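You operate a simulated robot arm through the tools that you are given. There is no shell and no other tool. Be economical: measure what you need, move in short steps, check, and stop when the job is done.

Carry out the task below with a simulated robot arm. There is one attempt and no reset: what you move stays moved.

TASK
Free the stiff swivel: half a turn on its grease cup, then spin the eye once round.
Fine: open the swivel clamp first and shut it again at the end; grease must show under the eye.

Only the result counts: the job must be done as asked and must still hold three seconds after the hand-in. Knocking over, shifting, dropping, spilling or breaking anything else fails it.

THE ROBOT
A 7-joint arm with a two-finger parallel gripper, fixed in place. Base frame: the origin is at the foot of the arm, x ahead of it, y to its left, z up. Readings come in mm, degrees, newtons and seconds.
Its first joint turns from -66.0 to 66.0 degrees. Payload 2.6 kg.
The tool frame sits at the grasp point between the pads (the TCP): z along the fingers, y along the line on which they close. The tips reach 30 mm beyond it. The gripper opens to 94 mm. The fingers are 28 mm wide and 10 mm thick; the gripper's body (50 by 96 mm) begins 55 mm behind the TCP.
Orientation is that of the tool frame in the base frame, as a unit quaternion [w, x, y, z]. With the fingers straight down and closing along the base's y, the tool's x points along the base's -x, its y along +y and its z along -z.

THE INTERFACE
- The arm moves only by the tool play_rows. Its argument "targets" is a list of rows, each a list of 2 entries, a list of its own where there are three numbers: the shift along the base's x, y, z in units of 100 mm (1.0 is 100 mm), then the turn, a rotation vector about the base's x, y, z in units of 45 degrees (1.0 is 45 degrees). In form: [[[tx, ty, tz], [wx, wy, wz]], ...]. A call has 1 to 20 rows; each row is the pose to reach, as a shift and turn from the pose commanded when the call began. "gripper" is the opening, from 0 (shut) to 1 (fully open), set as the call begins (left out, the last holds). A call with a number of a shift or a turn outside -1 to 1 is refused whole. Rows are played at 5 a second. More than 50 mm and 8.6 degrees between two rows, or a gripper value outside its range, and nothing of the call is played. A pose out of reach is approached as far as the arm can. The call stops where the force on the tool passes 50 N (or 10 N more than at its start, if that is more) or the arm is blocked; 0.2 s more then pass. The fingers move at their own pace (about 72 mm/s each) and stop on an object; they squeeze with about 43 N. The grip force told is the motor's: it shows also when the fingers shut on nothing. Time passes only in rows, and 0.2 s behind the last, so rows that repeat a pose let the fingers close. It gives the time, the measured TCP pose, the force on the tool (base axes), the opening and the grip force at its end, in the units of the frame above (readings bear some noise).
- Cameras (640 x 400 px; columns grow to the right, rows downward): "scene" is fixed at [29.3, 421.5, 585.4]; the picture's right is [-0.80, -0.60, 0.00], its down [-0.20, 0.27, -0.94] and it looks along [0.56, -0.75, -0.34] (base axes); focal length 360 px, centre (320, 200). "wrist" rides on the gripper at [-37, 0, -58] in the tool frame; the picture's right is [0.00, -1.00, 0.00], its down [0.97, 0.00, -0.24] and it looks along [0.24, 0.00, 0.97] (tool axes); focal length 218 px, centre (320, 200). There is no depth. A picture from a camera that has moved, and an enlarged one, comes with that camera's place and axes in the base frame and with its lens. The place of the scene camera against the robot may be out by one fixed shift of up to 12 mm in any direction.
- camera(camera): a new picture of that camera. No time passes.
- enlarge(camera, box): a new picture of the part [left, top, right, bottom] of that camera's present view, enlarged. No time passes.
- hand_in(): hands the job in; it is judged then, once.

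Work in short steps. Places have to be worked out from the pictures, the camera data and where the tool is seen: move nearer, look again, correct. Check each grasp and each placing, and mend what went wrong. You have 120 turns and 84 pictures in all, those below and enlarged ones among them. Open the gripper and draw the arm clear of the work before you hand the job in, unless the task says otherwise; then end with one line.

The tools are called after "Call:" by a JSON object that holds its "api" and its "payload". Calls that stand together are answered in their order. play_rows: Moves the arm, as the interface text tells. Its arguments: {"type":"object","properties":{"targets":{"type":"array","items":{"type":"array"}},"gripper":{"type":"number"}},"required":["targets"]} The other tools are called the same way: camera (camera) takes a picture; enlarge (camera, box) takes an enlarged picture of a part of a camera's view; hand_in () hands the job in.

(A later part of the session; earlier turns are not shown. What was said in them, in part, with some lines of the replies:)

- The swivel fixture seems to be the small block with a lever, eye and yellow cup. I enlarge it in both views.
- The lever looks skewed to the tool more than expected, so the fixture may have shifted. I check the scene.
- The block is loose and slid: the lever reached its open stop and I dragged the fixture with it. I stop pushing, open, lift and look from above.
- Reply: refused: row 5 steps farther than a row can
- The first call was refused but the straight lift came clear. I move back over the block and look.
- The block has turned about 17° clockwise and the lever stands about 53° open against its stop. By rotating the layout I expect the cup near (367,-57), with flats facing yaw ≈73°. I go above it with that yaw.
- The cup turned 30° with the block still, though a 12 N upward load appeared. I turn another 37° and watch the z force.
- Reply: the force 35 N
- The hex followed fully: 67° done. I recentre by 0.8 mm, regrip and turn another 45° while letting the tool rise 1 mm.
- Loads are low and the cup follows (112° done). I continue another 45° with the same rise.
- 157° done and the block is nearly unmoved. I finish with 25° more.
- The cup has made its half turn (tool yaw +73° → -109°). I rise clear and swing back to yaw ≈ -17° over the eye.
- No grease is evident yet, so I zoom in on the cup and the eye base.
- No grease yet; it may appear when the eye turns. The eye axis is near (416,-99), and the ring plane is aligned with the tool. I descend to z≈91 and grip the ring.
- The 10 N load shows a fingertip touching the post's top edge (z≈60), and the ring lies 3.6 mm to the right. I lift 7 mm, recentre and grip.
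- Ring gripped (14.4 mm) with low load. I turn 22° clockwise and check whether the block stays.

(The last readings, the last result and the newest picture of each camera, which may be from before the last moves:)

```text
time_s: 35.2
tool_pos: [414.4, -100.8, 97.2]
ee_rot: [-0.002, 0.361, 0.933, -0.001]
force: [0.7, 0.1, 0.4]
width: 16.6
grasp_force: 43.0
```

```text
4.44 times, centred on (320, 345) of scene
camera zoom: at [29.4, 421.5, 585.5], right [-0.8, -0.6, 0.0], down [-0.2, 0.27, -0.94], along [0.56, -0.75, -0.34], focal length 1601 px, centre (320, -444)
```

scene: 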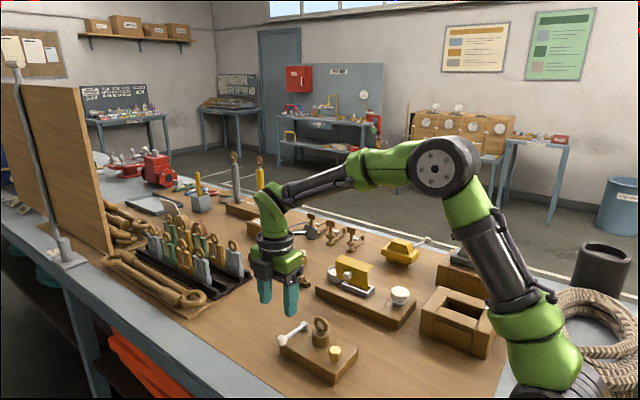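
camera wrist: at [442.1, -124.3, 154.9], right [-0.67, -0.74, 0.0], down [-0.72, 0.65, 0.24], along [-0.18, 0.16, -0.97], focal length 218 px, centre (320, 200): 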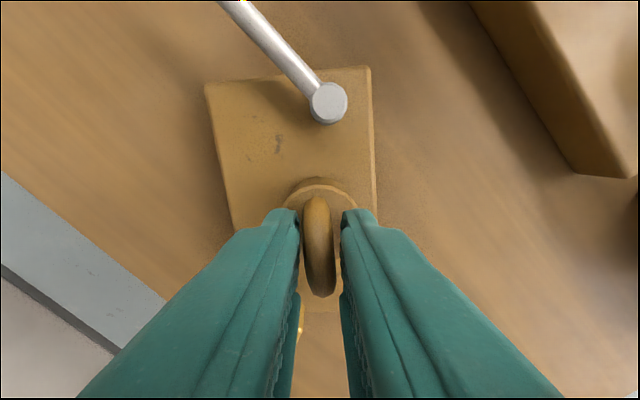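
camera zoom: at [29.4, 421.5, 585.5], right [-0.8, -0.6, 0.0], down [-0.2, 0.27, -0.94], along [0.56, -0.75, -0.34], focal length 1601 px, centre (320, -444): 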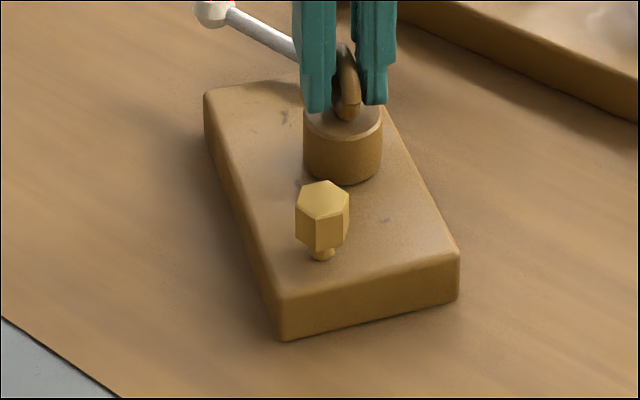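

The whole block turned with the ring: the eye is still stiff or locked and no grease shows. I turn back counter-clockwise, which also restores the block, and see whether the eye moves that way.

Call:
{"api": "play_rows", "payload": {"targets": [[[0, 0, 0], [0, 0, 0.167]], [[0, 0, 0], [0, 0, 0.333]], [[0, 0, 0], [0, 0, 0.5]], [[0, 0, 0], [0, 0, 0.667]], [[0, 0, 0], [0, 0, 0.833]], [[0, 0, 0], [0, 0, 0.98]], [[0, 0, 0], [0, 0, 0.98]]]}}

Call:
{"api": "enlarge", "payload": {"camera": "scene", "box": [260, 300, 380, 390]}}

Call:
{"api": "camera", "payload": {"camera": "wrist"}}

```text
time_s: 36.8
tool_pos: [413.5, -101.2, 96.2]
ee_rot: [0.0, -0.017, 1.0, 0.0]
force: [-16.5, 0.8, 6.4]
width: 14.5
grasp_force: 43.0
```

```text
4.44 times, centred on (320, 345) of scene
camera zoom: at [29.3, 421.5, 585.4], right [-0.8, -0.6, 0.0], down [-0.2, 0.27, -0.94], along [0.56, -0.75, -0.34], focal length 1601 px, centre (320, -444)
```

zoom: 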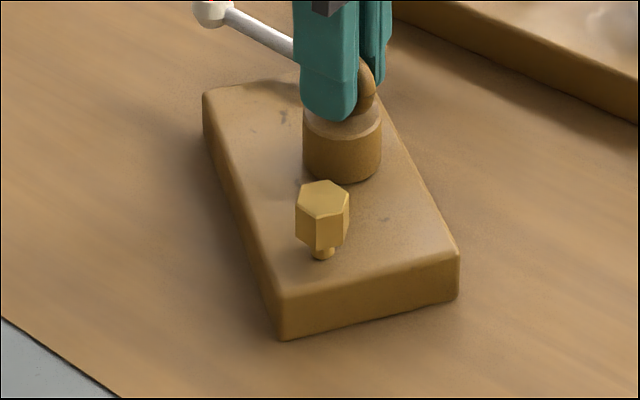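

```text
41 pictures are left
camera wrist: at [452.4, -98.8, 155.1], right [0.03, -1.0, 0.0], down [-0.97, -0.03, 0.24], along [-0.24, -0.01, -0.97], focal length 218 px, centre (320, 200)
```

wrist: 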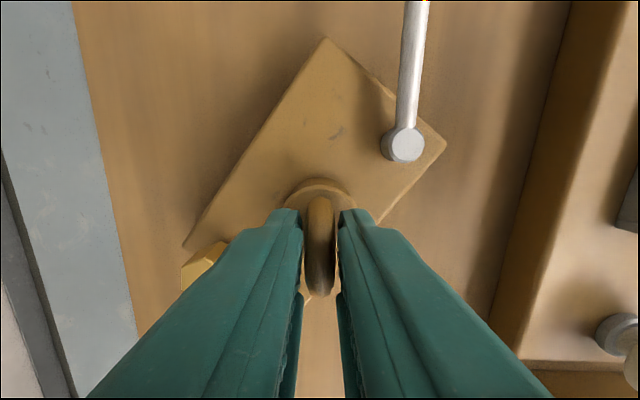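

The eye turned about 44° counter-clockwise relative to the block while the block stayed, so counter-clockwise is its free direction. I continue that way, easing 1 mm in -x.

Call:
{"api": "play_rows", "payload": {"targets": [[[-0.01, 0, 0], [0, 0, 0.167]], [[-0.01, 0, 0], [0, 0, 0.333]], [[-0.01, 0, 0], [0, 0, 0.5]], [[-0.01, 0, 0], [0, 0, 0.667]], [[-0.01, 0, 0], [0, 0, 0.833]], [[-0.01, 0, 0], [0, 0, 1]], [[-0.01, 0, 0], [0, 0, 1]]]}}

Call:
{"api": "play_rows", "payload": {"targets": [[[0, 0, 0], [0, 0, 0.167]], [[0, 0, 0], [0, 0, 0.333]], [[0, 0, 0], [0, 0, 0.5]], [[0, 0, 0], [0, 0, 0.667]], [[0, 0, 0], [0, 0, 0.833]], [[0, 0, 0], [0, 0, 1]], [[0, 0, 0], [0, 0, 1]]]}}

Call:
{"api": "enlarge", "payload": {"camera": "scene", "box": [260, 300, 380, 390]}}

Call:
{"api": "camera", "payload": {"camera": "wrist"}}

```text
time_s: 38.4
tool_pos: [414.4, -101.7, 97.2]
ee_rot: [0.0, -0.399, 0.917, 0.0]
force: [6.4, -6.2, 0.5]
width: 14.4
grasp_force: 42.6
```

```text
time_s: 40.0
tool_pos: [413.8, -101.3, 97.1]
ee_rot: [0.001, 0.719, -0.695, 0.0]
force: [-0.1, 0.3, -0.3]
width: 14.4
grasp_force: 42.6
```

```text
4.44 times, centred on (320, 345) of scene
camera zoom: at [29.4, 421.5, 585.5], right [-0.8, -0.6, 0.0], down [-0.2, 0.27, -0.94], along [0.56, -0.75, -0.34], focal length 1601 px, centre (320, -444)
```

zoom: 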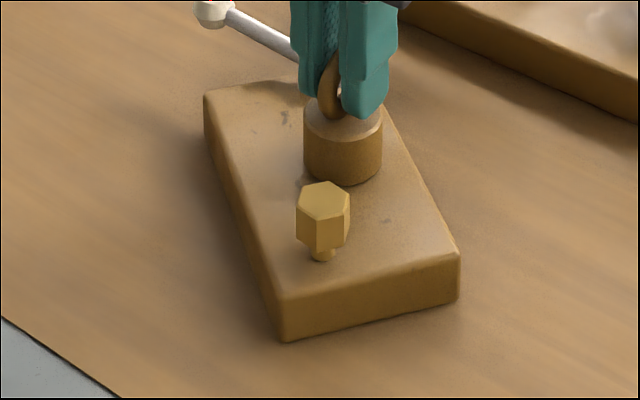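

```text
39 pictures are left
camera wrist: at [413.3, -62.7, 155.2], right [1.0, 0.04, 0.0], down [0.03, -0.97, 0.24], along [0.01, -0.24, -0.97], focal length 218 px, centre (320, 200)
```

wrist: 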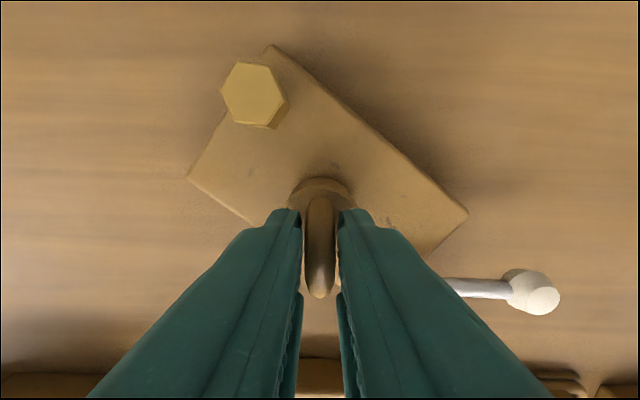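

The eye has turned about 130° relative to the block, easily. Yaw is now +92°, so I release, lift and check for grease before regripping.

Call:
{"api": "play_rows", "payload": {"gripper": 0.43, "targets": [[[0, 0, 0], [0, 0, 0]], [[0, 0, 0], [0, 0, 0]], [[0, 0, 0.4], [0, 0, 0]], [[0, 0, 0.8], [0, 0, 0]], [[0, 0, 0.8], [0, 0, -0.15]]]}}

Call:
{"api": "enlarge", "payload": {"camera": "scene", "box": [300, 300, 360, 350]}}

Call:
{"api": "enlarge", "payload": {"camera": "wrist", "box": [240, 80, 420, 240]}}

```text
time_s: 41.2
tool_pos: [414.3, -102.5, 176.6]
ee_rot: [-0.001, -0.677, 0.736, 0.0]
force: [-0.1, -0.1, 0.0]
width: 40.6
grasp_force: 0.1
```

```text
8.00 times, centred on (330, 325) of scene
camera zoom: at [29.3, 421.5, 585.4], right [-0.8, -0.6, 0.0], down [-0.2, 0.27, -0.94], along [0.56, -0.75, -0.34], focal length 2881 px, centre (240, -800)
```

zoom: 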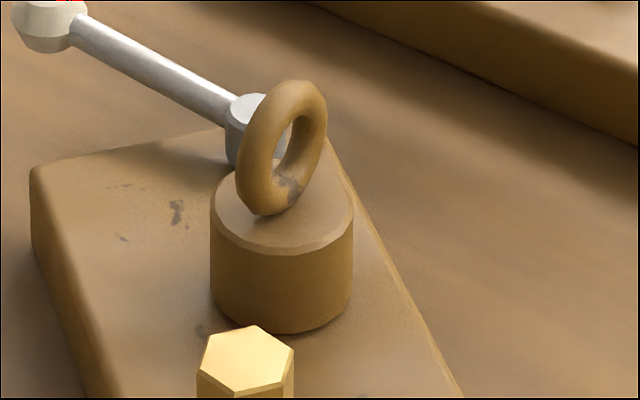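

```text
2.50 times, centred on (330, 160) of wrist
camera zoom: at [417.9, -63.1, 235.2], right [1.0, -0.09, 0.0], down [-0.08, -0.97, 0.24], along [-0.02, -0.24, -0.97], focal length 546 px, centre (295, 300)
```

zoom: 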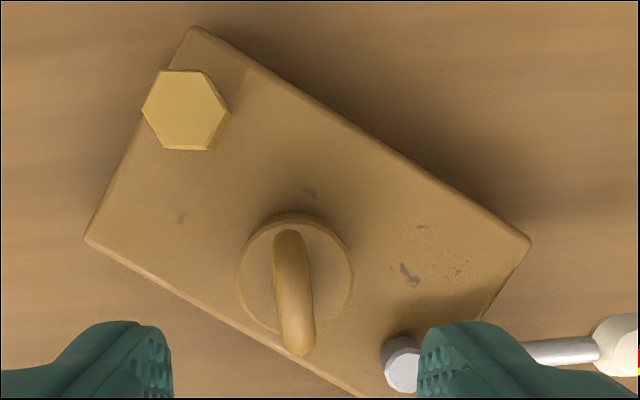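

No grease yet. The eye's hard stop clockwise suggests its travel is counter-clockwise, and grease may only spread as it spins, so I finish the turn first. I swing the tool back to yaw -88° for the next grip.

Call:
{"api": "play_rows", "payload": {"targets": [[[0, 0, 0], [0, 0, -0.18]], [[0, 0, 0], [0, 0, -0.36]], [[0, 0, 0], [0, 0, -0.54]], [[0, 0, 0], [0, 0, -0.72]], [[0, 0, 0], [0, 0, -0.9]], [[0, 0, 0], [0, 0, -1]]]}}

Call:
{"api": "play_rows", "payload": {"targets": [[[0, 0, 0], [0, 0, -0.18]], [[0, 0, 0], [0, 0, -0.36]], [[0, 0, 0], [0, 0, -0.54]], [[0, 0, 0], [0, 0, -0.72]], [[0, 0, 0], [0, 0, -0.9]], [[0, 0, 0], [0, 0, -1]]]}}

Call:
{"api": "play_rows", "payload": {"targets": [[[0, 0, 0], [0, 0, -0.18]], [[0, 0, 0], [0, 0, -0.36]], [[0, 0, 0], [0, 0, -0.54]], [[0, 0, 0], [0, 0, -0.72]], [[0, 0, 0], [0, 0, -0.9]], [[0, 0, 0], [0, 0, -1]]]}}

Call:
{"api": "play_rows", "payload": {"targets": [[[0, 0, 0], [0, 0, -0.18]], [[0, 0, 0], [0, 0, -0.36]], [[0, 0, 0], [0, 0, -0.54]], [[0, 0, 0], [0, 0, -0.72]], [[0, 0, 0], [0, 0, -0.85]], [[0, 0, 0], [0, 0, -0.85]]]}}

Call:
{"api": "enlarge", "payload": {"camera": "wrist", "box": [240, 80, 420, 240]}}

```text
time_s: 42.6
tool_pos: [414.5, -100.3, 177.6]
ee_rot: [0.0, -0.342, 0.94, 0.0]
force: [0.1, -0.3, -0.6]
width: 40.4
grasp_force: 0.1
```

```text
time_s: 44.0
tool_pos: [413.4, -101.5, 177.4]
ee_rot: [0.001, 0.044, 0.999, 0.0]
force: [0.1, 0.6, 0.5]
width: 40.4
grasp_force: 0.0
```

```text
time_s: 45.4
tool_pos: [415.4, -101.1, 176.8]
ee_rot: [0.0, 0.423, 0.906, 0.0]
force: [0.1, 1.1, 0.0]
width: 40.2
grasp_force: 0.1
```

```text
time_s: 46.8
tool_pos: [414.6, -99.9, 176.2]
ee_rot: [0.0, 0.696, 0.718, 0.001]
force: [0.9, -0.2, 0.5]
width: 40.5
grasp_force: 0.1
```

```text
2.50 times, centred on (330, 160) of wrist
camera zoom: at [415.6, -136.4, 235.0], right [-1.0, -0.03, 0.0], down [-0.03, 0.97, 0.24], along [-0.01, 0.24, -0.97], focal length 546 px, centre (295, 300)
```

zoom: 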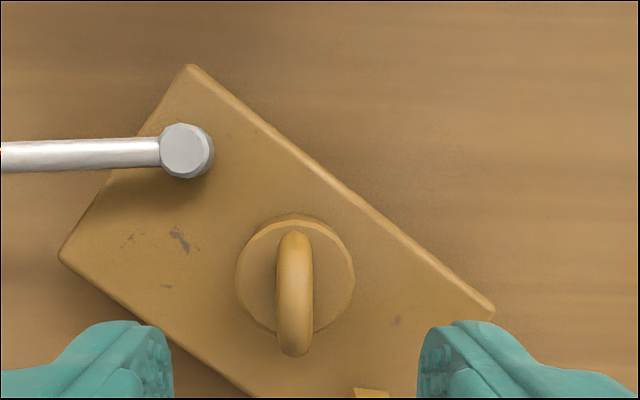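

Ring centred and aligned. I descend to z≈97 and grip.

Call:
{"api": "play_rows", "payload": {"targets": [[[0, 0, -0.4], [0, 0, 0]], [[0, 0, -0.79], [0, 0, 0]], [[0, 0, -0.79], [0, 0, 0]]]}}

Call:
{"api": "play_rows", "payload": {"gripper": 0.0, "targets": [[[0, 0, 0], [0, 0, 0]], [[0, 0, 0], [0, 0, 0]], [[0, 0, 0], [0, 0, 0]]]}}

Call:
{"api": "play_rows", "payload": {"targets": [[[0, 0, 0], [0, 0, 0.167]], [[0, 0, 0], [0, 0, 0.333]], [[0, 0, 0], [0, 0, 0.5]], [[0, 0, 0], [0, 0, 0.667]], [[0, 0, 0], [0, 0, 0.833]], [[0, 0, 0], [0, 0, 1]], [[0, 0, 0], [0, 0, 1]]]}}

Call:
{"api": "enlarge", "payload": {"camera": "scene", "box": [260, 300, 380, 390]}}

```text
time_s: 47.6
tool_pos: [413.3, -103.0, 98.1]
ee_rot: [-0.001, 0.696, 0.718, 0.0]
force: [0.0, 0.8, -0.3]
width: 40.3
grasp_force: 0.0
```

```text
time_s: 48.4
tool_pos: [413.5, -102.5, 98.5]
ee_rot: [0.001, 0.696, 0.718, 0.001]
force: [9.3, -1.9, 0.2]
width: 14.3
grasp_force: 42.5
```

```text
time_s: 50.0
tool_pos: [413.9, -102.8, 98.5]
ee_rot: [0.0, 0.366, 0.931, 0.0]
force: [8.4, -3.4, 0.4]
width: 14.3
grasp_force: 43.3
```

```text
4.44 times, centred on (320, 345) of scene
camera zoom: at [29.3, 421.5, 585.4], right [-0.8, -0.6, 0.0], down [-0.2, 0.27, -0.94], along [0.56, -0.75, -0.34], focal length 1601 px, centre (320, -444)
```

zoom: 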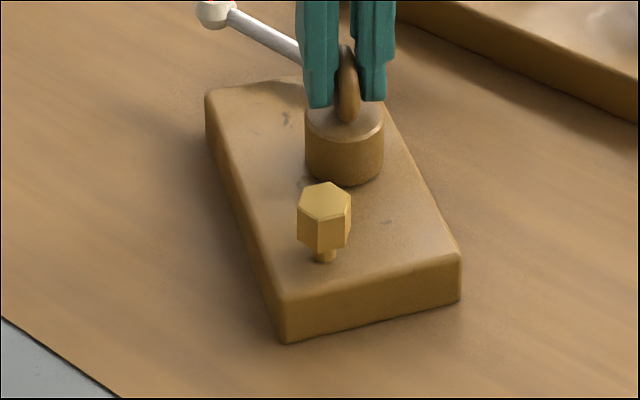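

The block holds still. I ease 1 mm towards +x and turn on by 135°, watching the readings.

Call:
{"api": "play_rows", "payload": {"targets": [[[0.008, 0, 0], [0, 0, 0.167]], [[0.008, 0, 0], [0, 0, 0.333]], [[0.008, 0, 0], [0, 0, 0.5]], [[0.008, 0, 0], [0, 0, 0.667]], [[0.008, 0, 0], [0, 0, 0.833]], [[0.008, 0, 0], [0, 0, 1]], [[0.008, 0, 0], [0, 0, 1]]]}}

Call:
{"api": "play_rows", "payload": {"targets": [[[0, 0, 0], [0, 0, 0.167]], [[0, 0, 0], [0, 0, 0.333]], [[0, 0, 0], [0, 0, 0.5]], [[0, 0, 0], [0, 0, 0.667]], [[0, 0, 0], [0, 0, 0.833]], [[0, 0, 0], [0, 0, 1]], [[0, 0, 0], [0, 0, 1]]]}}

Call:
{"api": "play_rows", "payload": {"targets": [[[0, 0, 0], [0, 0, 0.167]], [[0, 0, 0], [0, 0, 0.333]], [[0, 0, 0], [0, 0, 0.5]], [[0, 0, 0], [0, 0, 0.667]], [[0, 0, 0], [0, 0, 0.833]], [[0, 0, 0], [0, 0, 1]], [[0, 0, 0], [0, 0, 1]]]}}

Call:
{"api": "enlarge", "payload": {"camera": "scene", "box": [260, 300, 380, 390]}}

```text
time_s: 51.6
tool_pos: [414.6, -101.3, 98.9]
ee_rot: [-0.001, -0.016, 1.0, 0.001]
force: [-26.2, 3.7, 30.2]
width: 14.4
grasp_force: 42.6
```

```text
time_s: 53.2
tool_pos: [414.8, -99.6, 98.9]
ee_rot: [-0.001, -0.398, 0.918, 0.002]
force: [-21.7, 15.9, 26.8]
width: 14.4
grasp_force: 43.0
```

```text
time_s: 54.8
tool_pos: [415.4, -100.9, 98.3]
ee_rot: [0.001, 0.719, -0.695, -0.001]
force: [-10.5, 15.6, 6.1]
width: 14.5
grasp_force: 43.3
```

```text
4.44 times, centred on (320, 345) of scene
camera zoom: at [29.3, 421.5, 585.4], right [-0.8, -0.6, 0.0], down [-0.2, 0.27, -0.94], along [0.56, -0.75, -0.34], focal length 1601 px, centre (320, -444)
```

zoom: 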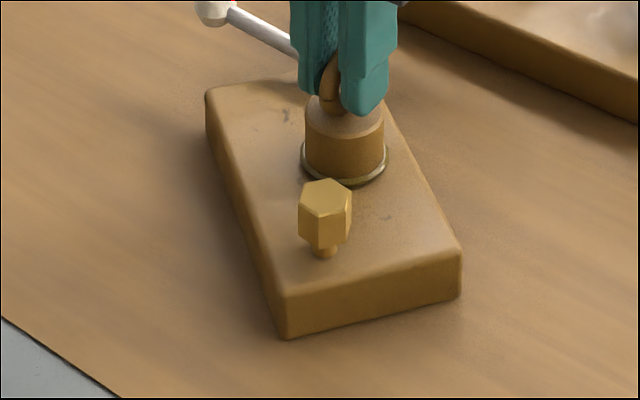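

Grease now shows as a ring under the eye, at about 310°. I continue about 52° more, watching whether the wrist joint allows it.

Call:
{"api": "play_rows", "payload": {"targets": [[[-0.004, 0.005, 0], [0, 0, 0.167]], [[-0.004, 0.005, 0], [0, 0, 0.333]], [[-0.004, 0.005, 0], [0, 0, 0.5]], [[-0.004, 0.005, 0], [0, 0, 0.667]], [[-0.004, 0.005, 0], [0, 0, 0.833]], [[-0.004, 0.005, 0], [0, 0, 1]], [[-0.004, 0.005, 0], [0, 0, 1]]]}}

Call:
{"api": "camera", "payload": {"camera": "wrist"}}

```text
time_s: 56.4
tool_pos: [414.1, -102.7, 98.6]
ee_rot: [0.0, 0.93, -0.367, 0.0]
force: [-15.5, 2.2, -0.2]
width: 14.5
grasp_force: 42.2
```

```text
33 pictures are left
camera wrist: at [387.3, -75.3, 156.3], right [0.68, 0.73, 0.0], down [0.71, -0.66, 0.24], along [0.17, -0.17, -0.97], focal length 218 px, centre (320, 200)
```

wrist: 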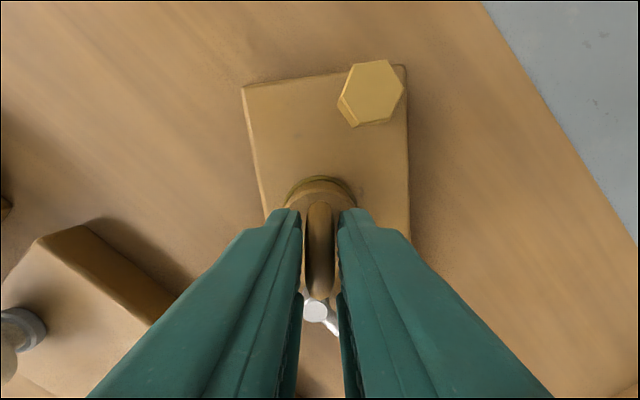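

The eye is now about 6° short of parallel to the block, so I turn 8° more.

Call:
{"api": "play_rows", "payload": {"targets": [[[0, 0, 0], [0, 0, 0.1]], [[0, 0, 0], [0, 0, 0.18]], [[0, 0, 0], [0, 0, 0.18]]]}}

Call:
{"api": "camera", "payload": {"camera": "wrist"}}

```text
time_s: 57.2
tool_pos: [414.9, -103.2, 97.9]
ee_rot: [0.0, 0.954, -0.301, 0.002]
force: [-11.7, -7.2, -0.4]
width: 14.6
grasp_force: 43.1
```

```text
32 pictures are left
camera wrist: at [384.7, -79.2, 156.2], right [0.57, 0.82, 0.0], down [0.8, -0.56, 0.24], along [0.2, -0.14, -0.97], focal length 218 px, centre (320, 200)
```

wrist: 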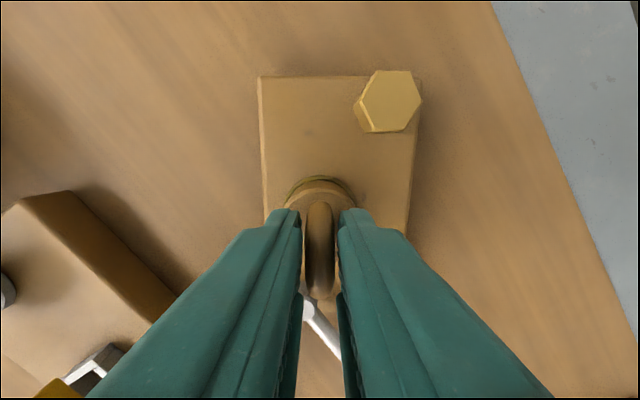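

Aligned: about 360°. I add 5° for margin and release, then rise and look.

Call:
{"api": "play_rows", "payload": {"targets": [[[0, 0, 0], [0, 0, 0.11]], [[0, 0, 0], [0, 0, 0.11]]]}}

Call:
{"api": "play_rows", "payload": {"gripper": 0.43, "targets": [[[0, 0, 0], [0, 0, 0]], [[0, 0, 0], [0, 0, 0]], [[0, 0, 0.4], [0, 0, 0]], [[0, 0, 0.8], [0, 0, -0.1]], [[0, 0, 1.0], [0, 0, -0.25]]]}}

Call:
{"api": "enlarge", "payload": {"camera": "scene", "box": [250, 280, 390, 395]}}

Call:
{"api": "enlarge", "payload": {"camera": "wrist", "box": [220, 60, 440, 240]}}

```text
time_s: 57.8
tool_pos: [415.6, -101.6, 97.6]
ee_rot: [0.0, 0.966, -0.258, 0.002]
force: [-10.1, -8.1, 0.7]
width: 14.4
grasp_force: 43.6
```

```text
time_s: 59.0
tool_pos: [414.6, -100.5, 199.1]
ee_rot: [-0.001, 0.935, -0.354, 0.0]
force: [0.2, 1.2, -0.6]
width: 40.3
grasp_force: 0.2
```

```text
3.48 times, centred on (320, 338) of scene
camera zoom: at [29.3, 421.5, 585.4], right [-0.8, -0.6, 0.0], down [-0.2, 0.27, -0.94], along [0.56, -0.75, -0.34], focal length 1253 px, centre (320, -278)
```

zoom: 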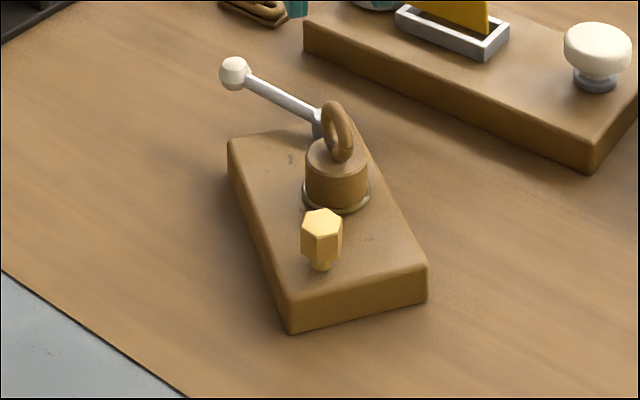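

```text
2.22 times, centred on (330, 150) of wrist
camera zoom: at [387.5, -74.9, 257.3], right [0.66, 0.75, 0.0], down [0.73, -0.64, 0.24], along [0.18, -0.16, -0.97], focal length 485 px, centre (298, 311)
```

zoom: 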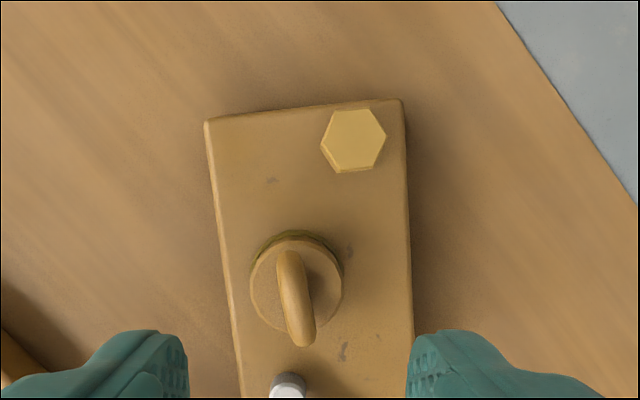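

The eye is round once and grease shows. I now shut the clamp. The knob should be near (528,-140) with the lever along +x, so I move over it while turning back to yaw 0.

Call:
{"api": "play_rows", "payload": {"targets": [[[0.1, 0, 0], [0, 0, -0.18]], [[0.2, -0.1, 0], [0, 0, -0.36]], [[0.3, -0.1, 0], [0, 0, -0.54]], [[0.4, -0.2, 0], [0, 0, -0.72]], [[0.5, -0.2, 0], [0, 0, -0.9]], [[0.55, -0.2, 0], [0, 0, -1]]]}}

Call:
{"api": "play_rows", "payload": {"gripper": 0.6, "targets": [[[0.1, 0, 0], [0, 0, -0.18]], [[0.2, -0.1, 0], [0, 0, -0.36]], [[0.3, -0.1, 0], [0, 0, -0.54]], [[0.4, -0.2, 0], [0, 0, -0.72]], [[0.5, -0.2, 0], [0, 0, -0.9]], [[0.55, -0.2, 0], [0, 0, -1]]]}}

Call:
{"api": "play_rows", "payload": {"targets": [[[0.03, 0, -0.1], [0, 0, -0.18]], [[0.03, 0, -0.2], [0, 0, -0.36]], [[0.03, 0, -0.3], [0, 0, -0.54]], [[0.03, 0, -0.4], [0, 0, -0.72]], [[0.03, 0, -0.5], [0, 0, -0.9]], [[0.03, 0, -0.5], [0, 0, -1]]]}}

Call:
{"api": "camera", "payload": {"camera": "wrist"}}

```text
time_s: 60.4
tool_pos: [469.7, -122.1, 197.8]
ee_rot: [0.0, 0.728, -0.685, -0.001]
force: [-0.3, 0.1, 0.4]
width: 40.5
grasp_force: 0.1
```

```text
time_s: 61.8
tool_pos: [524.9, -141.7, 198.8]
ee_rot: [0.0, -0.412, 0.911, 0.0]
force: [-0.3, 0.2, -0.6]
width: 56.5
grasp_force: 0.1
```

```text
time_s: 63.2
tool_pos: [528.1, -141.7, 148.1]
ee_rot: [0.0, -0.031, 1.0, 0.001]
force: [-0.5, 0.0, -0.1]
width: 56.3
grasp_force: 0.0
```

```text
29 pictures are left
camera wrist: at [565.6, -136.9, 206.7], right [0.06, -1.0, 0.0], down [-0.97, -0.06, 0.24], along [-0.24, -0.02, -0.97], focal length 218 px, centre (320, 200)
```

wrist: 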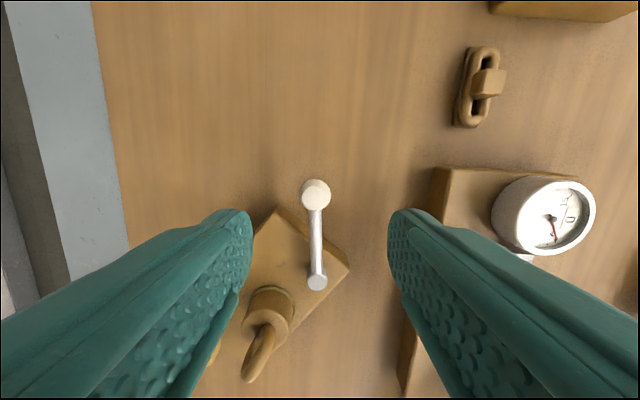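

The knob is at (531,-136). I descend around it and narrow the cage to 28 mm.

Call:
{"api": "play_rows", "payload": {"targets": [[[0.028, 0.05, -0.3], [0, 0, 0]], [[0.028, 0.05, -0.6], [0, 0, 0]], [[0.028, 0.05, -0.83], [0, 0, 0]], [[0.028, 0.05, -0.83], [0, 0, 0]]]}}

Call:
{"api": "play_rows", "payload": {"gripper": 0.3, "targets": [[[0, 0, 0], [0, 0, 0]], [[0, 0, 0], [0, 0, 0]]]}}

Call:
{"api": "camera", "payload": {"camera": "wrist"}}

```text
time_s: 64.2
tool_pos: [530.9, -136.5, 64.2]
ee_rot: [0.0, -0.031, 1.0, 0.0]
force: [0.1, -0.5, 0.1]
width: 56.3
grasp_force: 0.1
```

```text
time_s: 64.8
tool_pos: [530.9, -138.0, 64.4]
ee_rot: [0.0, -0.033, 0.999, -0.001]
force: [0.7, -0.2, 1.0]
width: 28.4
grasp_force: 0.0
```

```text
28 pictures are left
camera wrist: at [567.7, -132.8, 123.1], right [0.06, -1.0, 0.0], down [-0.97, -0.06, 0.24], along [-0.24, -0.02, -0.97], focal length 218 px, centre (320, 200)
```

wrist: 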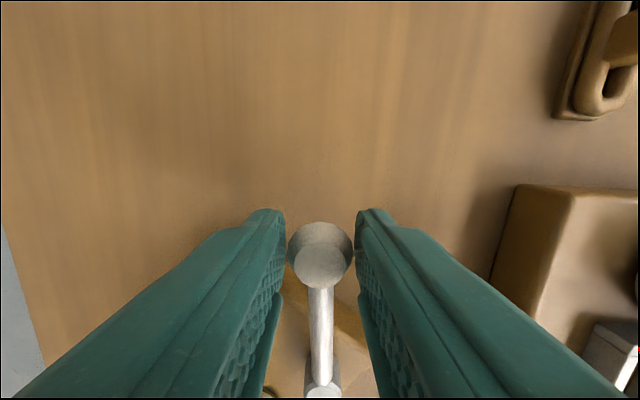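

Caged. I swing the lever back counter-clockwise along its arc, 45° first.

Call:
{"api": "play_rows", "payload": {"targets": [[[-0.006, 0.098, 0], [0, 0, 0.167]], [[-0.026, 0.194, 0], [0, 0, 0.333]], [[-0.057, 0.287, 0], [0, 0, 0.5]], [[-0.1, 0.375, 0], [0, 0, 0.667]], [[-0.155, 0.457, 0], [0, 0, 0.833]], [[-0.22, 0.53, 0], [0, 0, 1]], [[-0.22, 0.53, 0], [0, 0, 1]]]}}

Call:
{"api": "camera", "payload": {"camera": "wrist"}}

Call:
{"api": "enlarge", "payload": {"camera": "scene", "box": [250, 280, 390, 395]}}

```text
time_s: 66.4
tool_pos: [509.9, -81.3, 65.7]
ee_rot: [0.0, -0.413, 0.911, 0.0]
force: [-0.5, 0.2, -0.7]
width: 28.3
grasp_force: 0.0
```

```text
27 pictures are left
camera wrist: at [533.5, -53.0, 124.2], right [0.75, -0.66, 0.0], down [-0.64, -0.73, 0.24], along [-0.16, -0.18, -0.97], focal length 218 px, centre (320, 200)
```

wrist: 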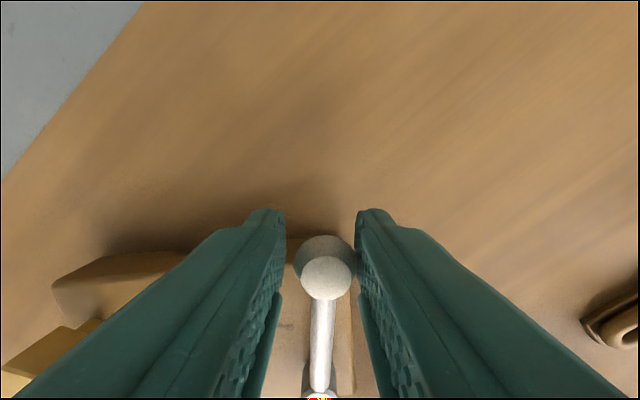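

```text
3.48 times, centred on (320, 338) of scene
camera zoom: at [29.3, 421.5, 585.4], right [-0.8, -0.6, 0.0], down [-0.2, 0.27, -0.94], along [0.56, -0.75, -0.34], focal length 1253 px, centre (320, -278)
```

zoom: 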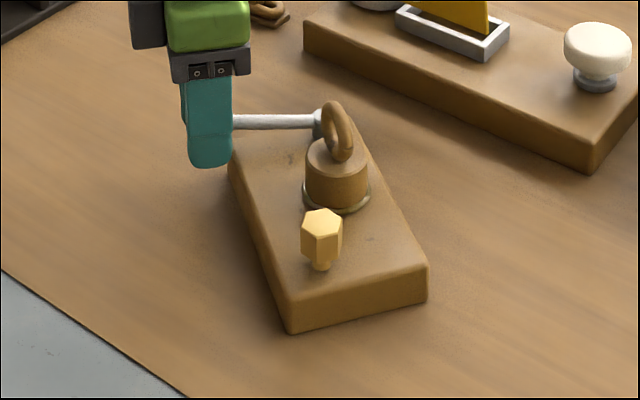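

The lever is nearly home. I go 15° more and watch for the stop.

Call:
{"api": "play_rows", "payload": {"targets": [[[-0.037, 0.034, 0], [0, 0, 0.083]], [[-0.074, 0.065, 0], [0, 0, 0.167]], [[-0.115, 0.094, 0], [0, 0, 0.25]], [[-0.155, 0.12, 0], [0, 0, 0.333]], [[-0.155, 0.12, 0], [0, 0, 0.333]]]}}

Call:
{"api": "enlarge", "payload": {"camera": "scene", "box": [250, 280, 390, 395]}}

Call:
{"api": "camera", "payload": {"camera": "wrist"}}

```text
time_s: 67.6
tool_pos: [493.8, -72.1, 67.0]
ee_rot: [0.001, -0.528, 0.849, -0.002]
force: [8.9, -8.6, 2.8]
width: 35.0
grasp_force: 7.0
```

```text
3.48 times, centred on (320, 338) of scene
camera zoom: at [29.3, 421.5, 585.4], right [-0.8, -0.6, 0.0], down [-0.2, 0.27, -0.94], along [0.56, -0.75, -0.34], focal length 1253 px, centre (320, -278)
```

zoom: 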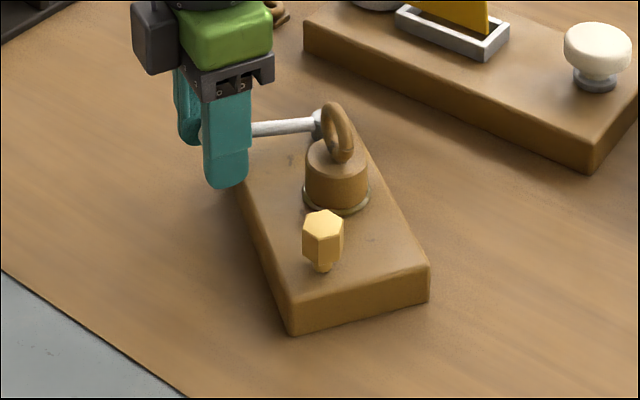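

```text
24 pictures are left
camera wrist: at [510.9, -37.5, 124.3], right [0.9, -0.44, 0.0], down [-0.43, -0.87, 0.24], along [-0.1, -0.22, -0.97], focal length 218 px, centre (320, 200)
```

wrist: 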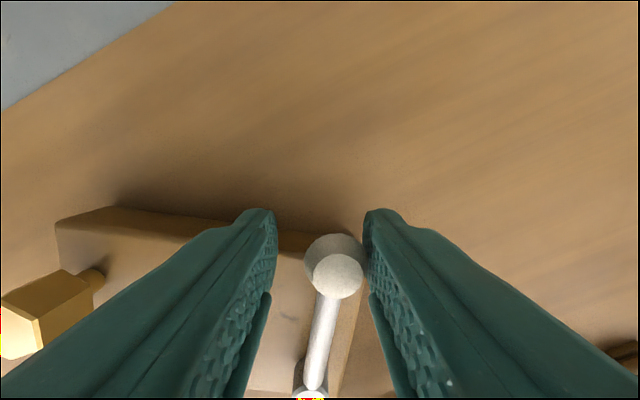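

The stop is reached with the same signature as at opening, so the clamp is shut. I open, lift and view everything from above.

Call:
{"api": "play_rows", "payload": {"gripper": 0.6, "targets": [[[0, 0, 0], [0, 0, 0]], [[0, 0, 0], [0, 0, 0]], [[0, 0, 0.4], [0, 0, 0]], [[0, 0, 0.8], [0, 0, 0]], [[-0.1, 0, 1.0], [0, 0, -0.1]], [[-0.3, -0.1, 1.0], [0, 0, -0.28]]]}}

Call:
{"api": "play_rows", "payload": {"targets": [[[-0.1, -0.1, 0.2], [0, 0, -0.18]], [[-0.1, -0.1, 0.4], [0, 0, -0.36]], [[-0.2, -0.1, 0.6], [0, 0, -0.54]], [[-0.2, -0.1, 0.8], [0, 0, -0.72]], [[-0.3, -0.2, 1.0], [0, 0, -0.9]], [[-0.4, -0.2, 1.0], [0, 0, -1]]]}}

Call:
{"api": "enlarge", "payload": {"camera": "wrist", "box": [210, 60, 450, 220]}}

Call:
{"api": "enlarge", "payload": {"camera": "scene", "box": [250, 280, 390, 395]}}

```text
time_s: 69.0
tool_pos: [463.6, -79.7, 164.6]
ee_rot: [0.0, -0.431, 0.903, 0.001]
force: [0.2, 0.2, 0.0]
width: 56.3
grasp_force: 0.1
```

```text
time_s: 70.4
tool_pos: [421.8, -100.3, 266.2]
ee_rot: [0.0, -0.052, 0.999, -0.001]
force: [0.8, -0.5, -0.4]
width: 56.6
grasp_force: 0.1
```

```text
2.50 times, centred on (330, 140) of wrist
camera zoom: at [459.8, -95.9, 323.6], right [0.1, -0.99, 0.0], down [-0.97, -0.1, 0.24], along [-0.24, -0.03, -0.97], focal length 546 px, centre (295, 350)
```

zoom: 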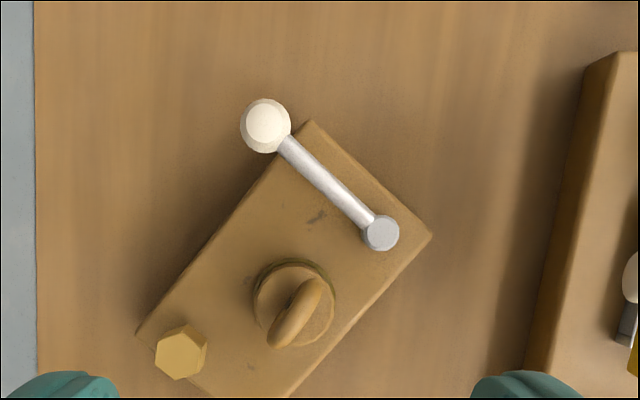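

```text
3.48 times, centred on (320, 338) of scene
camera zoom: at [29.3, 421.5, 585.4], right [-0.8, -0.6, 0.0], down [-0.2, 0.27, -0.94], along [0.56, -0.75, -0.34], focal length 1253 px, centre (320, -278)
```

zoom: 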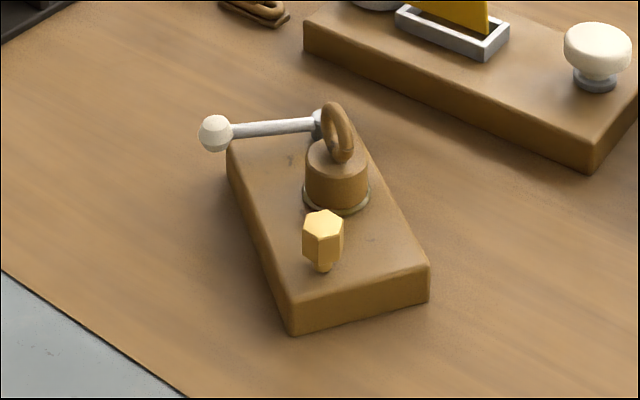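

The lever is parallel to the short edge again, so the clamp is shut and grease shows. What remains is that the fixture slid and turned about -34°, so I will push it gently back with closed fingers on its -y side near the lever end. First I move above that spot.

Call:
{"api": "play_rows", "payload": {"gripper": 0.0, "targets": [[[0.02, -0.13, 0], [0, 0, -0.15]], [[0.04, -0.26, 0], [0, 0, -0.3]], [[0.06, -0.39, 0], [0, 0, -0.45]], [[0.08, -0.52, -0.2], [0, 0, -0.6]], [[0.09, -0.65, -0.4], [0, 0, -0.75]], [[0.1, -0.8, -0.7], [0, 0, -0.89]], [[0.1, -0.8, -1.0], [0, 0, -0.89]]]}}

Call:
{"api": "camera", "payload": {"camera": "wrist"}}

Call:
{"api": "camera", "payload": {"camera": "scene"}}

```text
time_s: 72.0
tool_pos: [435.8, -180.5, 165.9]
ee_rot: [0.0, 0.293, 0.956, 0.0]
force: [0.6, 1.0, -0.4]
width: 0.2
grasp_force: 33.1
```

```text
21 pictures are left
camera wrist: at [464.8, -200.0, 223.7], right [-0.56, -0.83, 0.0], down [-0.8, 0.54, 0.24], along [-0.2, 0.13, -0.97], focal length 218 px, centre (320, 200)
```

wrist: 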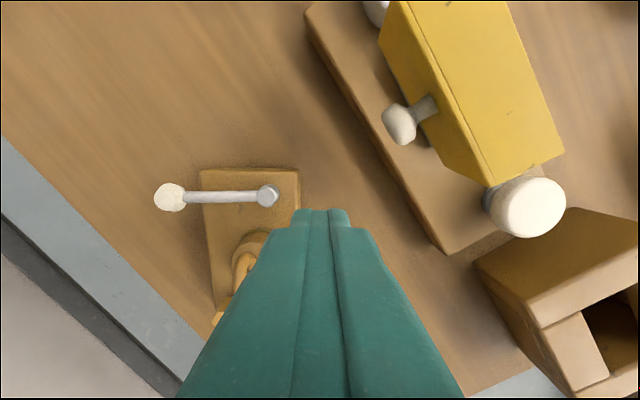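

```text
20 pictures are left
```

scene: 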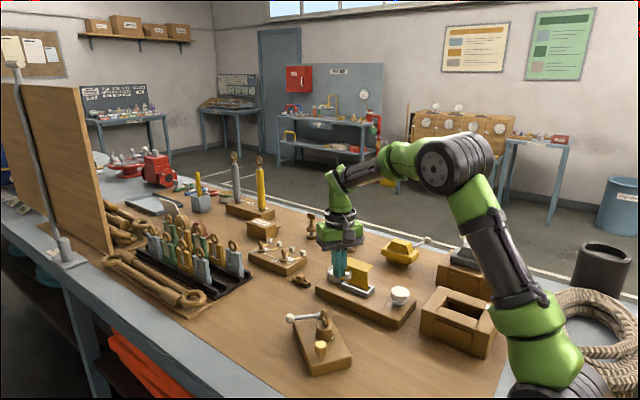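

Finger clearance to the block side is about 9 mm and the gripper body clears the gauge unit's knob. I descend vertically to tip height ≈14 mm.

Call:
{"api": "play_rows", "payload": {"targets": [[[0, 0, -0.3], [0, 0, 0]], [[0, 0, -0.6], [0, 0, 0]], [[0, 0, -0.8], [0, 0, 0]], [[0, 0, -1.0], [0, 0, 0]]]}}

Call:
{"api": "play_rows", "payload": {"targets": [[[0, 0, -0.1], [0, 0, 0]], [[0, 0, -0.21], [0, 0, 0]], [[0, 0, -0.21], [0, 0, 0]]]}}

Call:
{"api": "enlarge", "payload": {"camera": "scene", "box": [250, 250, 430, 395]}}

```text
time_s: 73.0
tool_pos: [433.9, -180.7, 65.2]
ee_rot: [0.0, 0.293, 0.956, 0.0]
force: [0.1, 0.7, 0.2]
width: 0.1
grasp_force: 32.9
```

```text
time_s: 73.8
tool_pos: [433.9, -180.2, 42.6]
ee_rot: [0.0, 0.293, 0.956, 0.0]
force: [-0.2, -0.1, 1.3]
width: 0.2
grasp_force: 32.6
```

```text
2.76 times, centred on (340, 322) of scene
camera zoom: at [29.3, 421.5, 585.4], right [-0.8, -0.6, 0.0], down [-0.2, 0.27, -0.94], along [0.56, -0.75, -0.34], focal length 994 px, centre (265, -138)
```

zoom: 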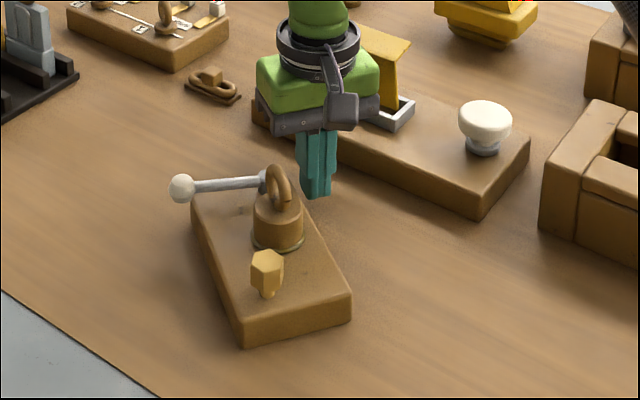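

Finger is beside the block. I push in gently along the restoring arc, about 60% of the way first.

Call:
{"api": "play_rows", "payload": {"targets": [[[0.03, 0.045, 0], [0, 0, 0]], [[0.05, 0.08, 0], [0, 0, 0]], [[0.081, 0.128, 0], [0, 0, 0.075]], [[0.112, 0.176, 0], [0, 0, 0.15]], [[0.143, 0.224, 0], [0, 0, 0.225]], [[0.174, 0.272, 0], [0, 0, 0.3]], [[0.205, 0.32, 0], [0, 0, 0.375]], [[0.236, 0.368, 0], [0, 0, 0.45]], [[0.236, 0.368, 0], [0, 0, 0.45]]]}}

Call:
{"api": "enlarge", "payload": {"camera": "scene", "box": [250, 250, 430, 395]}}

Call:
{"api": "camera", "payload": {"camera": "wrist"}}

```text
time_s: 75.8
tool_pos: [456.9, -146.9, 43.4]
ee_rot: [0.001, 0.119, 0.993, -0.001]
force: [-1.1, -15.5, 8.5]
width: 0.1
grasp_force: 33.2
```

```text
2.76 times, centred on (340, 322) of scene
camera zoom: at [29.3, 421.5, 585.4], right [-0.8, -0.6, 0.0], down [-0.2, 0.27, -0.94], along [0.56, -0.75, -0.34], focal length 994 px, centre (265, -138)
```

zoom: 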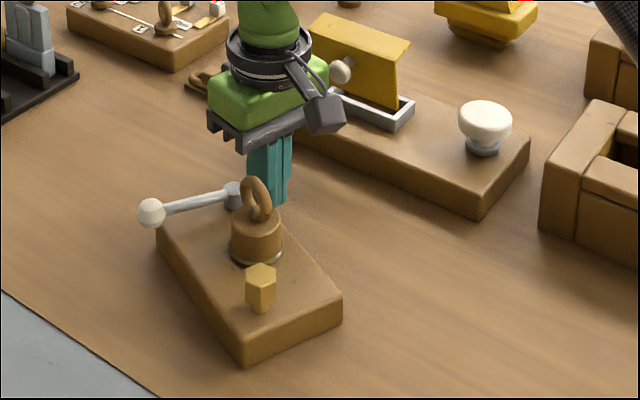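

```text
17 pictures are left
camera wrist: at [493.4, -152.5, 102.0], right [-0.24, -0.97, 0.0], down [-0.94, 0.23, 0.24], along [-0.23, 0.05, -0.97], focal length 218 px, centre (320, 200)
```

wrist: 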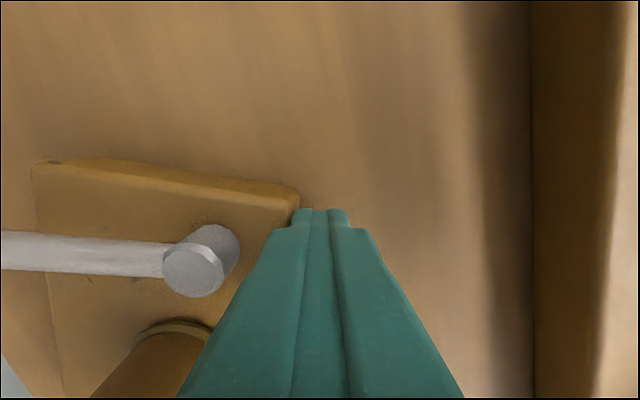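

The block is coming back (now about -18°). I continue the push.

Call:
{"api": "play_rows", "payload": {"targets": [[[0.025, 0.05, 0], [0, 0, 0.07]], [[0.05, 0.1, 0], [0, 0, 0.14]], [[0.075, 0.15, 0], [0, 0, 0.22]], [[0.1, 0.2, 0], [0, 0, 0.3]], [[0.12, 0.25, 0], [0, 0, 0.3]], [[0.12, 0.25, 0], [0, 0, 0.3]]]}}

Call:
{"api": "enlarge", "payload": {"camera": "scene", "box": [250, 250, 430, 395]}}

```text
time_s: 77.2
tool_pos: [468.2, -119.4, 44.3]
ee_rot: [-0.002, 0.002, 1.0, 0.0]
force: [-0.7, -10.9, -2.7]
width: 0.0
grasp_force: 33.3
```

```text
2.76 times, centred on (340, 322) of scene
camera zoom: at [29.3, 421.5, 585.4], right [-0.8, -0.6, 0.0], down [-0.2, 0.27, -0.94], along [0.56, -0.75, -0.34], focal length 994 px, centre (265, -138)
```

zoom: 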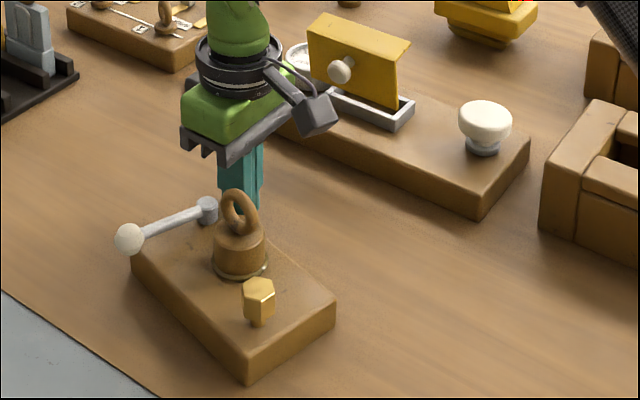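

Now about -8° with the block sitting a little too far in +x. I back off, rise and look from above to plan one last small push on the +x face.

Call:
{"api": "play_rows", "payload": {"targets": [[[0, -0.08, 0], [0, 0, 0]], [[0, -0.08, 0.4], [0, 0, 0]], [[0, -0.08, 0.8], [0, 0, 0]], [[0, 0.1, 1.0], [0, 0, 0]], [[0, 0.4, 1.0], [0, 0, 0]]]}}

Call:
{"api": "play_rows", "payload": {"targets": [[[-0.2, 0, 0.4], [0, 0, 0]], [[-0.3, 0.1, 0.8], [0, 0, 0]], [[-0.3, 0.1, 1.0], [0, 0, 0]], [[-0.3, 0.1, 1.0], [0, 0, 0]]]}}

Call:
{"api": "enlarge", "payload": {"camera": "wrist", "box": [210, 60, 450, 220]}}

```text
time_s: 78.4
tool_pos: [468.5, -79.7, 145.8]
ee_rot: [0.0, 0.001, 1.0, 0.0]
force: [0.0, 1.1, 0.1]
width: 0.0
grasp_force: 33.0
```

```text
time_s: 79.4
tool_pos: [439.2, -69.4, 245.9]
ee_rot: [0.0, 0.002, 1.0, -0.001]
force: [0.3, 0.5, 0.5]
width: 0.0
grasp_force: 32.9
```

```text
2.50 times, centred on (330, 140) of wrist
camera zoom: at [476.6, -68.3, 303.9], right [0.0, -1.0, 0.0], down [-0.97, 0.0, 0.24], along [-0.24, 0.0, -0.97], focal length 546 px, centre (295, 350)
```

zoom: 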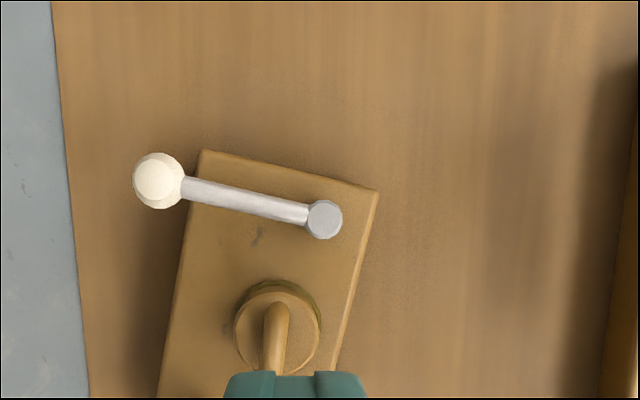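

The block is at about -13°, with its eye 16 mm and 20 mm off in x and y. I go to beyond the +x face near its left end and descend beside it.

Call:
{"api": "play_rows", "payload": {"targets": [[[0.3, 0.12, 0], [0, 0, 0]], [[0.6, 0.25, 0], [0, 0, 0]], [[0.89, 0.37, -0.2], [0, 0, 0]], [[0.89, 0.37, -0.6], [0, 0, 0]], [[0.89, 0.37, -1.0], [0, 0, 0]]]}}

Call:
{"api": "play_rows", "payload": {"targets": [[[0, 0, -0.4], [0, 0, 0]], [[0, 0, -0.8], [0, 0, 0]], [[0, 0, -1.0], [0, 0, 0]], [[0, 0, -1.0], [0, 0, 0]]]}}

Call:
{"api": "camera", "payload": {"camera": "wrist"}}

```text
time_s: 80.6
tool_pos: [528.4, -32.5, 143.9]
ee_rot: [0.001, 0.001, 1.0, 0.0]
force: [0.3, -0.8, -0.3]
width: 0.2
grasp_force: 32.7
```

```text
time_s: 81.6
tool_pos: [528.2, -29.7, 45.4]
ee_rot: [0.001, 0.001, 1.0, 0.0]
force: [0.1, -0.5, 0.2]
width: 0.1
grasp_force: 33.0
```

```text
14 pictures are left
camera wrist: at [565.3, -29.1, 102.1], right [0.0, -1.0, 0.0], down [-0.97, 0.0, 0.24], along [-0.24, 0.0, -0.97], focal length 218 px, centre (320, 200)
```

wrist: 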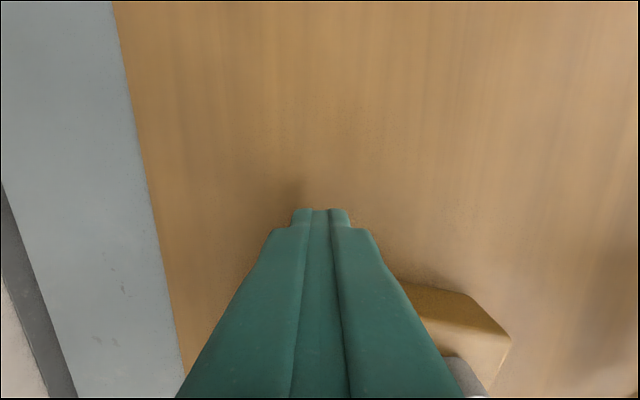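

I push in -x by 28 mm (about 9 mm free, then 19 mm of block movement), shifting 5 mm in -y first.

Call:
{"api": "play_rows", "payload": {"targets": [[[-0.04, -0.05, 0], [0, 0, 0]], [[-0.08, -0.05, 0], [0, 0, 0]], [[-0.12, -0.05, 0], [0, 0, 0]], [[-0.16, -0.05, 0], [0, 0, 0]], [[-0.2, -0.05, 0], [0, 0, 0]], [[-0.24, -0.05, 0], [0, 0, 0]], [[-0.28, -0.05, 0], [0, 0, 0]], [[-0.28, -0.05, 0], [0, 0, 0]]]}}

Call:
{"api": "enlarge", "payload": {"camera": "scene", "box": [250, 280, 390, 395]}}

```text
time_s: 83.4
tool_pos: [500.4, -36.7, 46.3]
ee_rot: [0.003, 0.002, 1.0, 0.0]
force: [16.9, 2.6, 7.9]
width: 0.0
grasp_force: 32.9
```

```text
3.48 times, centred on (320, 338) of scene
camera zoom: at [29.2, 421.5, 585.5], right [-0.8, -0.6, 0.0], down [-0.2, 0.27, -0.94], along [0.56, -0.75, -0.34], focal length 1253 px, centre (320, -278)
```

zoom: 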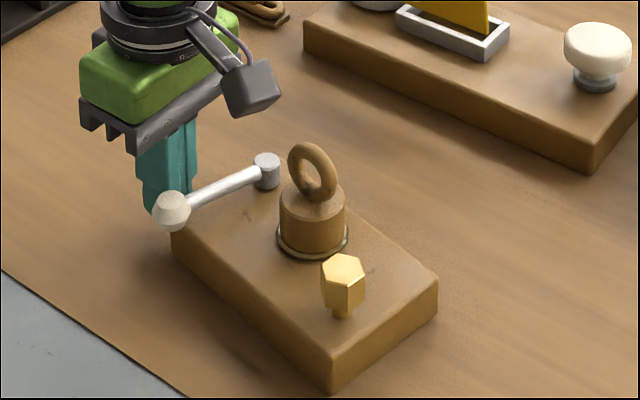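

The fixture is now within roughly 10–15 mm and a few degrees of its original place, which is good enough. I back off, lift clear and take a final look.

Call:
{"api": "play_rows", "payload": {"targets": [[[0.15, 0, 0], [0, 0, 0]], [[0.15, 0, 0.4], [0, 0, 0]], [[0.15, 0, 0.8], [0, 0, 0]], [[0.15, 0, 1.0], [0, 0, 0]]]}}

Call:
{"api": "play_rows", "payload": {"gripper": 0.6, "targets": [[[-0.2, 0, 0.4], [0, 0, 0]], [[-0.5, -0.1, 0.8], [0, 0, 0]], [[-0.8, -0.2, 1.0], [0, 0, 0]], [[-1.0, -0.3, 1.0], [0, 0, 0]], [[-1.0, -0.3, 1.0], [0, 0, 0]]]}}

Call:
{"api": "enlarge", "payload": {"camera": "wrist", "box": [210, 60, 450, 220]}}

Call:
{"api": "enlarge", "payload": {"camera": "scene", "box": [260, 300, 380, 390]}}

```text
time_s: 84.4
tool_pos: [514.0, -36.4, 144.5]
ee_rot: [-0.001, 0.002, 1.0, 0.0]
force: [-0.1, 0.6, -0.9]
width: 0.2
grasp_force: 32.8
```

```text
refused: row 2 steps farther than a row can; nothing moved
```

```text
2.50 times, centred on (330, 140) of wrist
camera zoom: at [551.1, -35.0, 202.7], right [0.0, -1.0, 0.0], down [-0.97, 0.0, 0.24], along [-0.24, 0.0, -0.97], focal length 546 px, centre (295, 350)
```

zoom: 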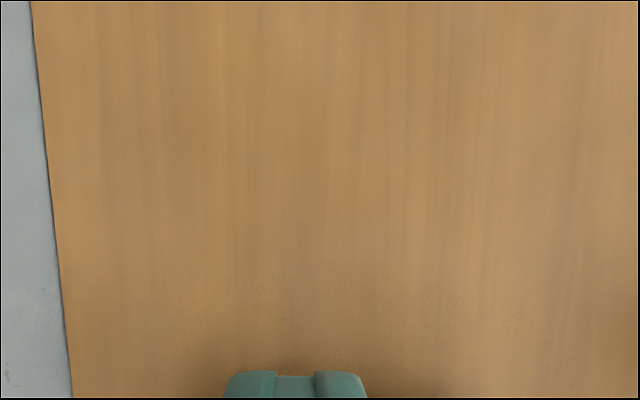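

```text
4.44 times, centred on (320, 345) of scene
camera zoom: at [29.3, 421.5, 585.4], right [-0.8, -0.6, 0.0], down [-0.2, 0.27, -0.94], along [0.56, -0.75, -0.34], focal length 1601 px, centre (320, -444)
```

zoom: 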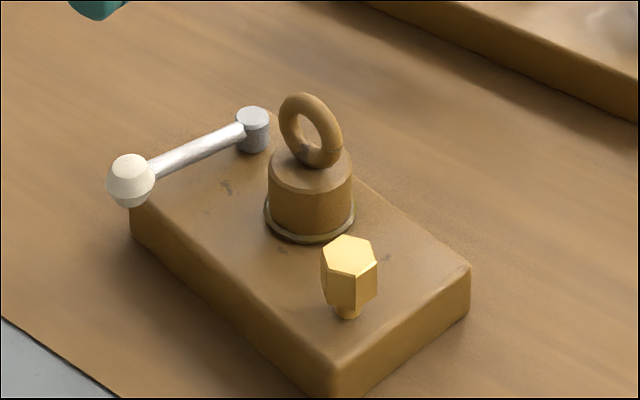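

Clamp shut, grease ring visible, eye back at its start orientation. I rise over the block with the gripper open for a last top view.

Call:
{"api": "play_rows", "payload": {"gripper": 0.8, "targets": [[[0, 0, 0.4], [0, 0, 0]], [[-0.2, 0, 0.8], [0, 0, 0]], [[-0.5, -0.05, 1.0], [0, 0, 0]], [[-0.8, -0.15, 1.0], [0, 0, 0]], [[-1.0, -0.2, 1.0], [0, 0, 0]], [[-1.0, -0.2, 1.0], [0, 0, 0]]]}}

Call:
{"api": "enlarge", "payload": {"camera": "wrist", "box": [220, 80, 420, 240]}}

Call:
{"api": "camera", "payload": {"camera": "scene"}}

```text
time_s: 85.8
tool_pos: [414.6, -55.0, 244.6]
ee_rot: [0.001, 0.002, 1.0, 0.0]
force: [0.3, 0.2, 0.5]
width: 74.8
grasp_force: 0.1
```

```text
2.50 times, centred on (320, 160) of wrist
camera zoom: at [451.7, -54.0, 303.5], right [0.0, -1.0, 0.0], down [-0.97, 0.0, 0.24], along [-0.24, 0.0, -0.97], focal length 546 px, centre (320, 300)
```

zoom: 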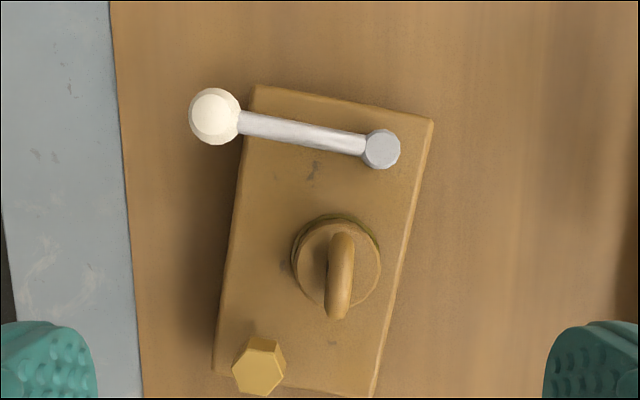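

```text
9 pictures are left
```

scene: 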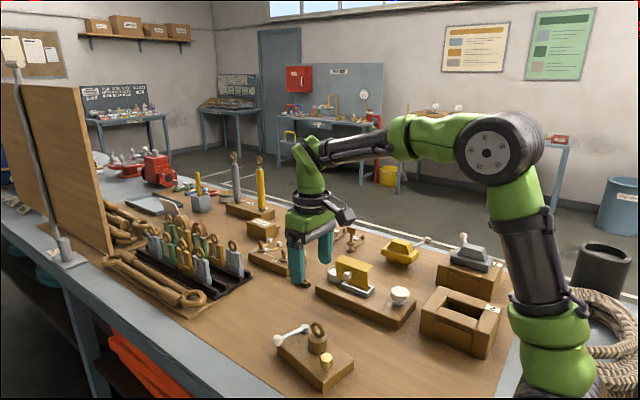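

Lever parallel to the edge (shut), grease showing, eye round once, nothing else disturbed and the arm clear. I hand in.

Call:
{"api": "hand_in", "payload": {}}

```text
The job is handed in.
```

I opened the clamp, gave the grease cup half a turn and spun the eye once round; grease now shows under it and the clamp is shut. The swivel block isn't fixed down and slid while I worked: I pushed it back, but it sits about 20 mm and 11° off its original place.
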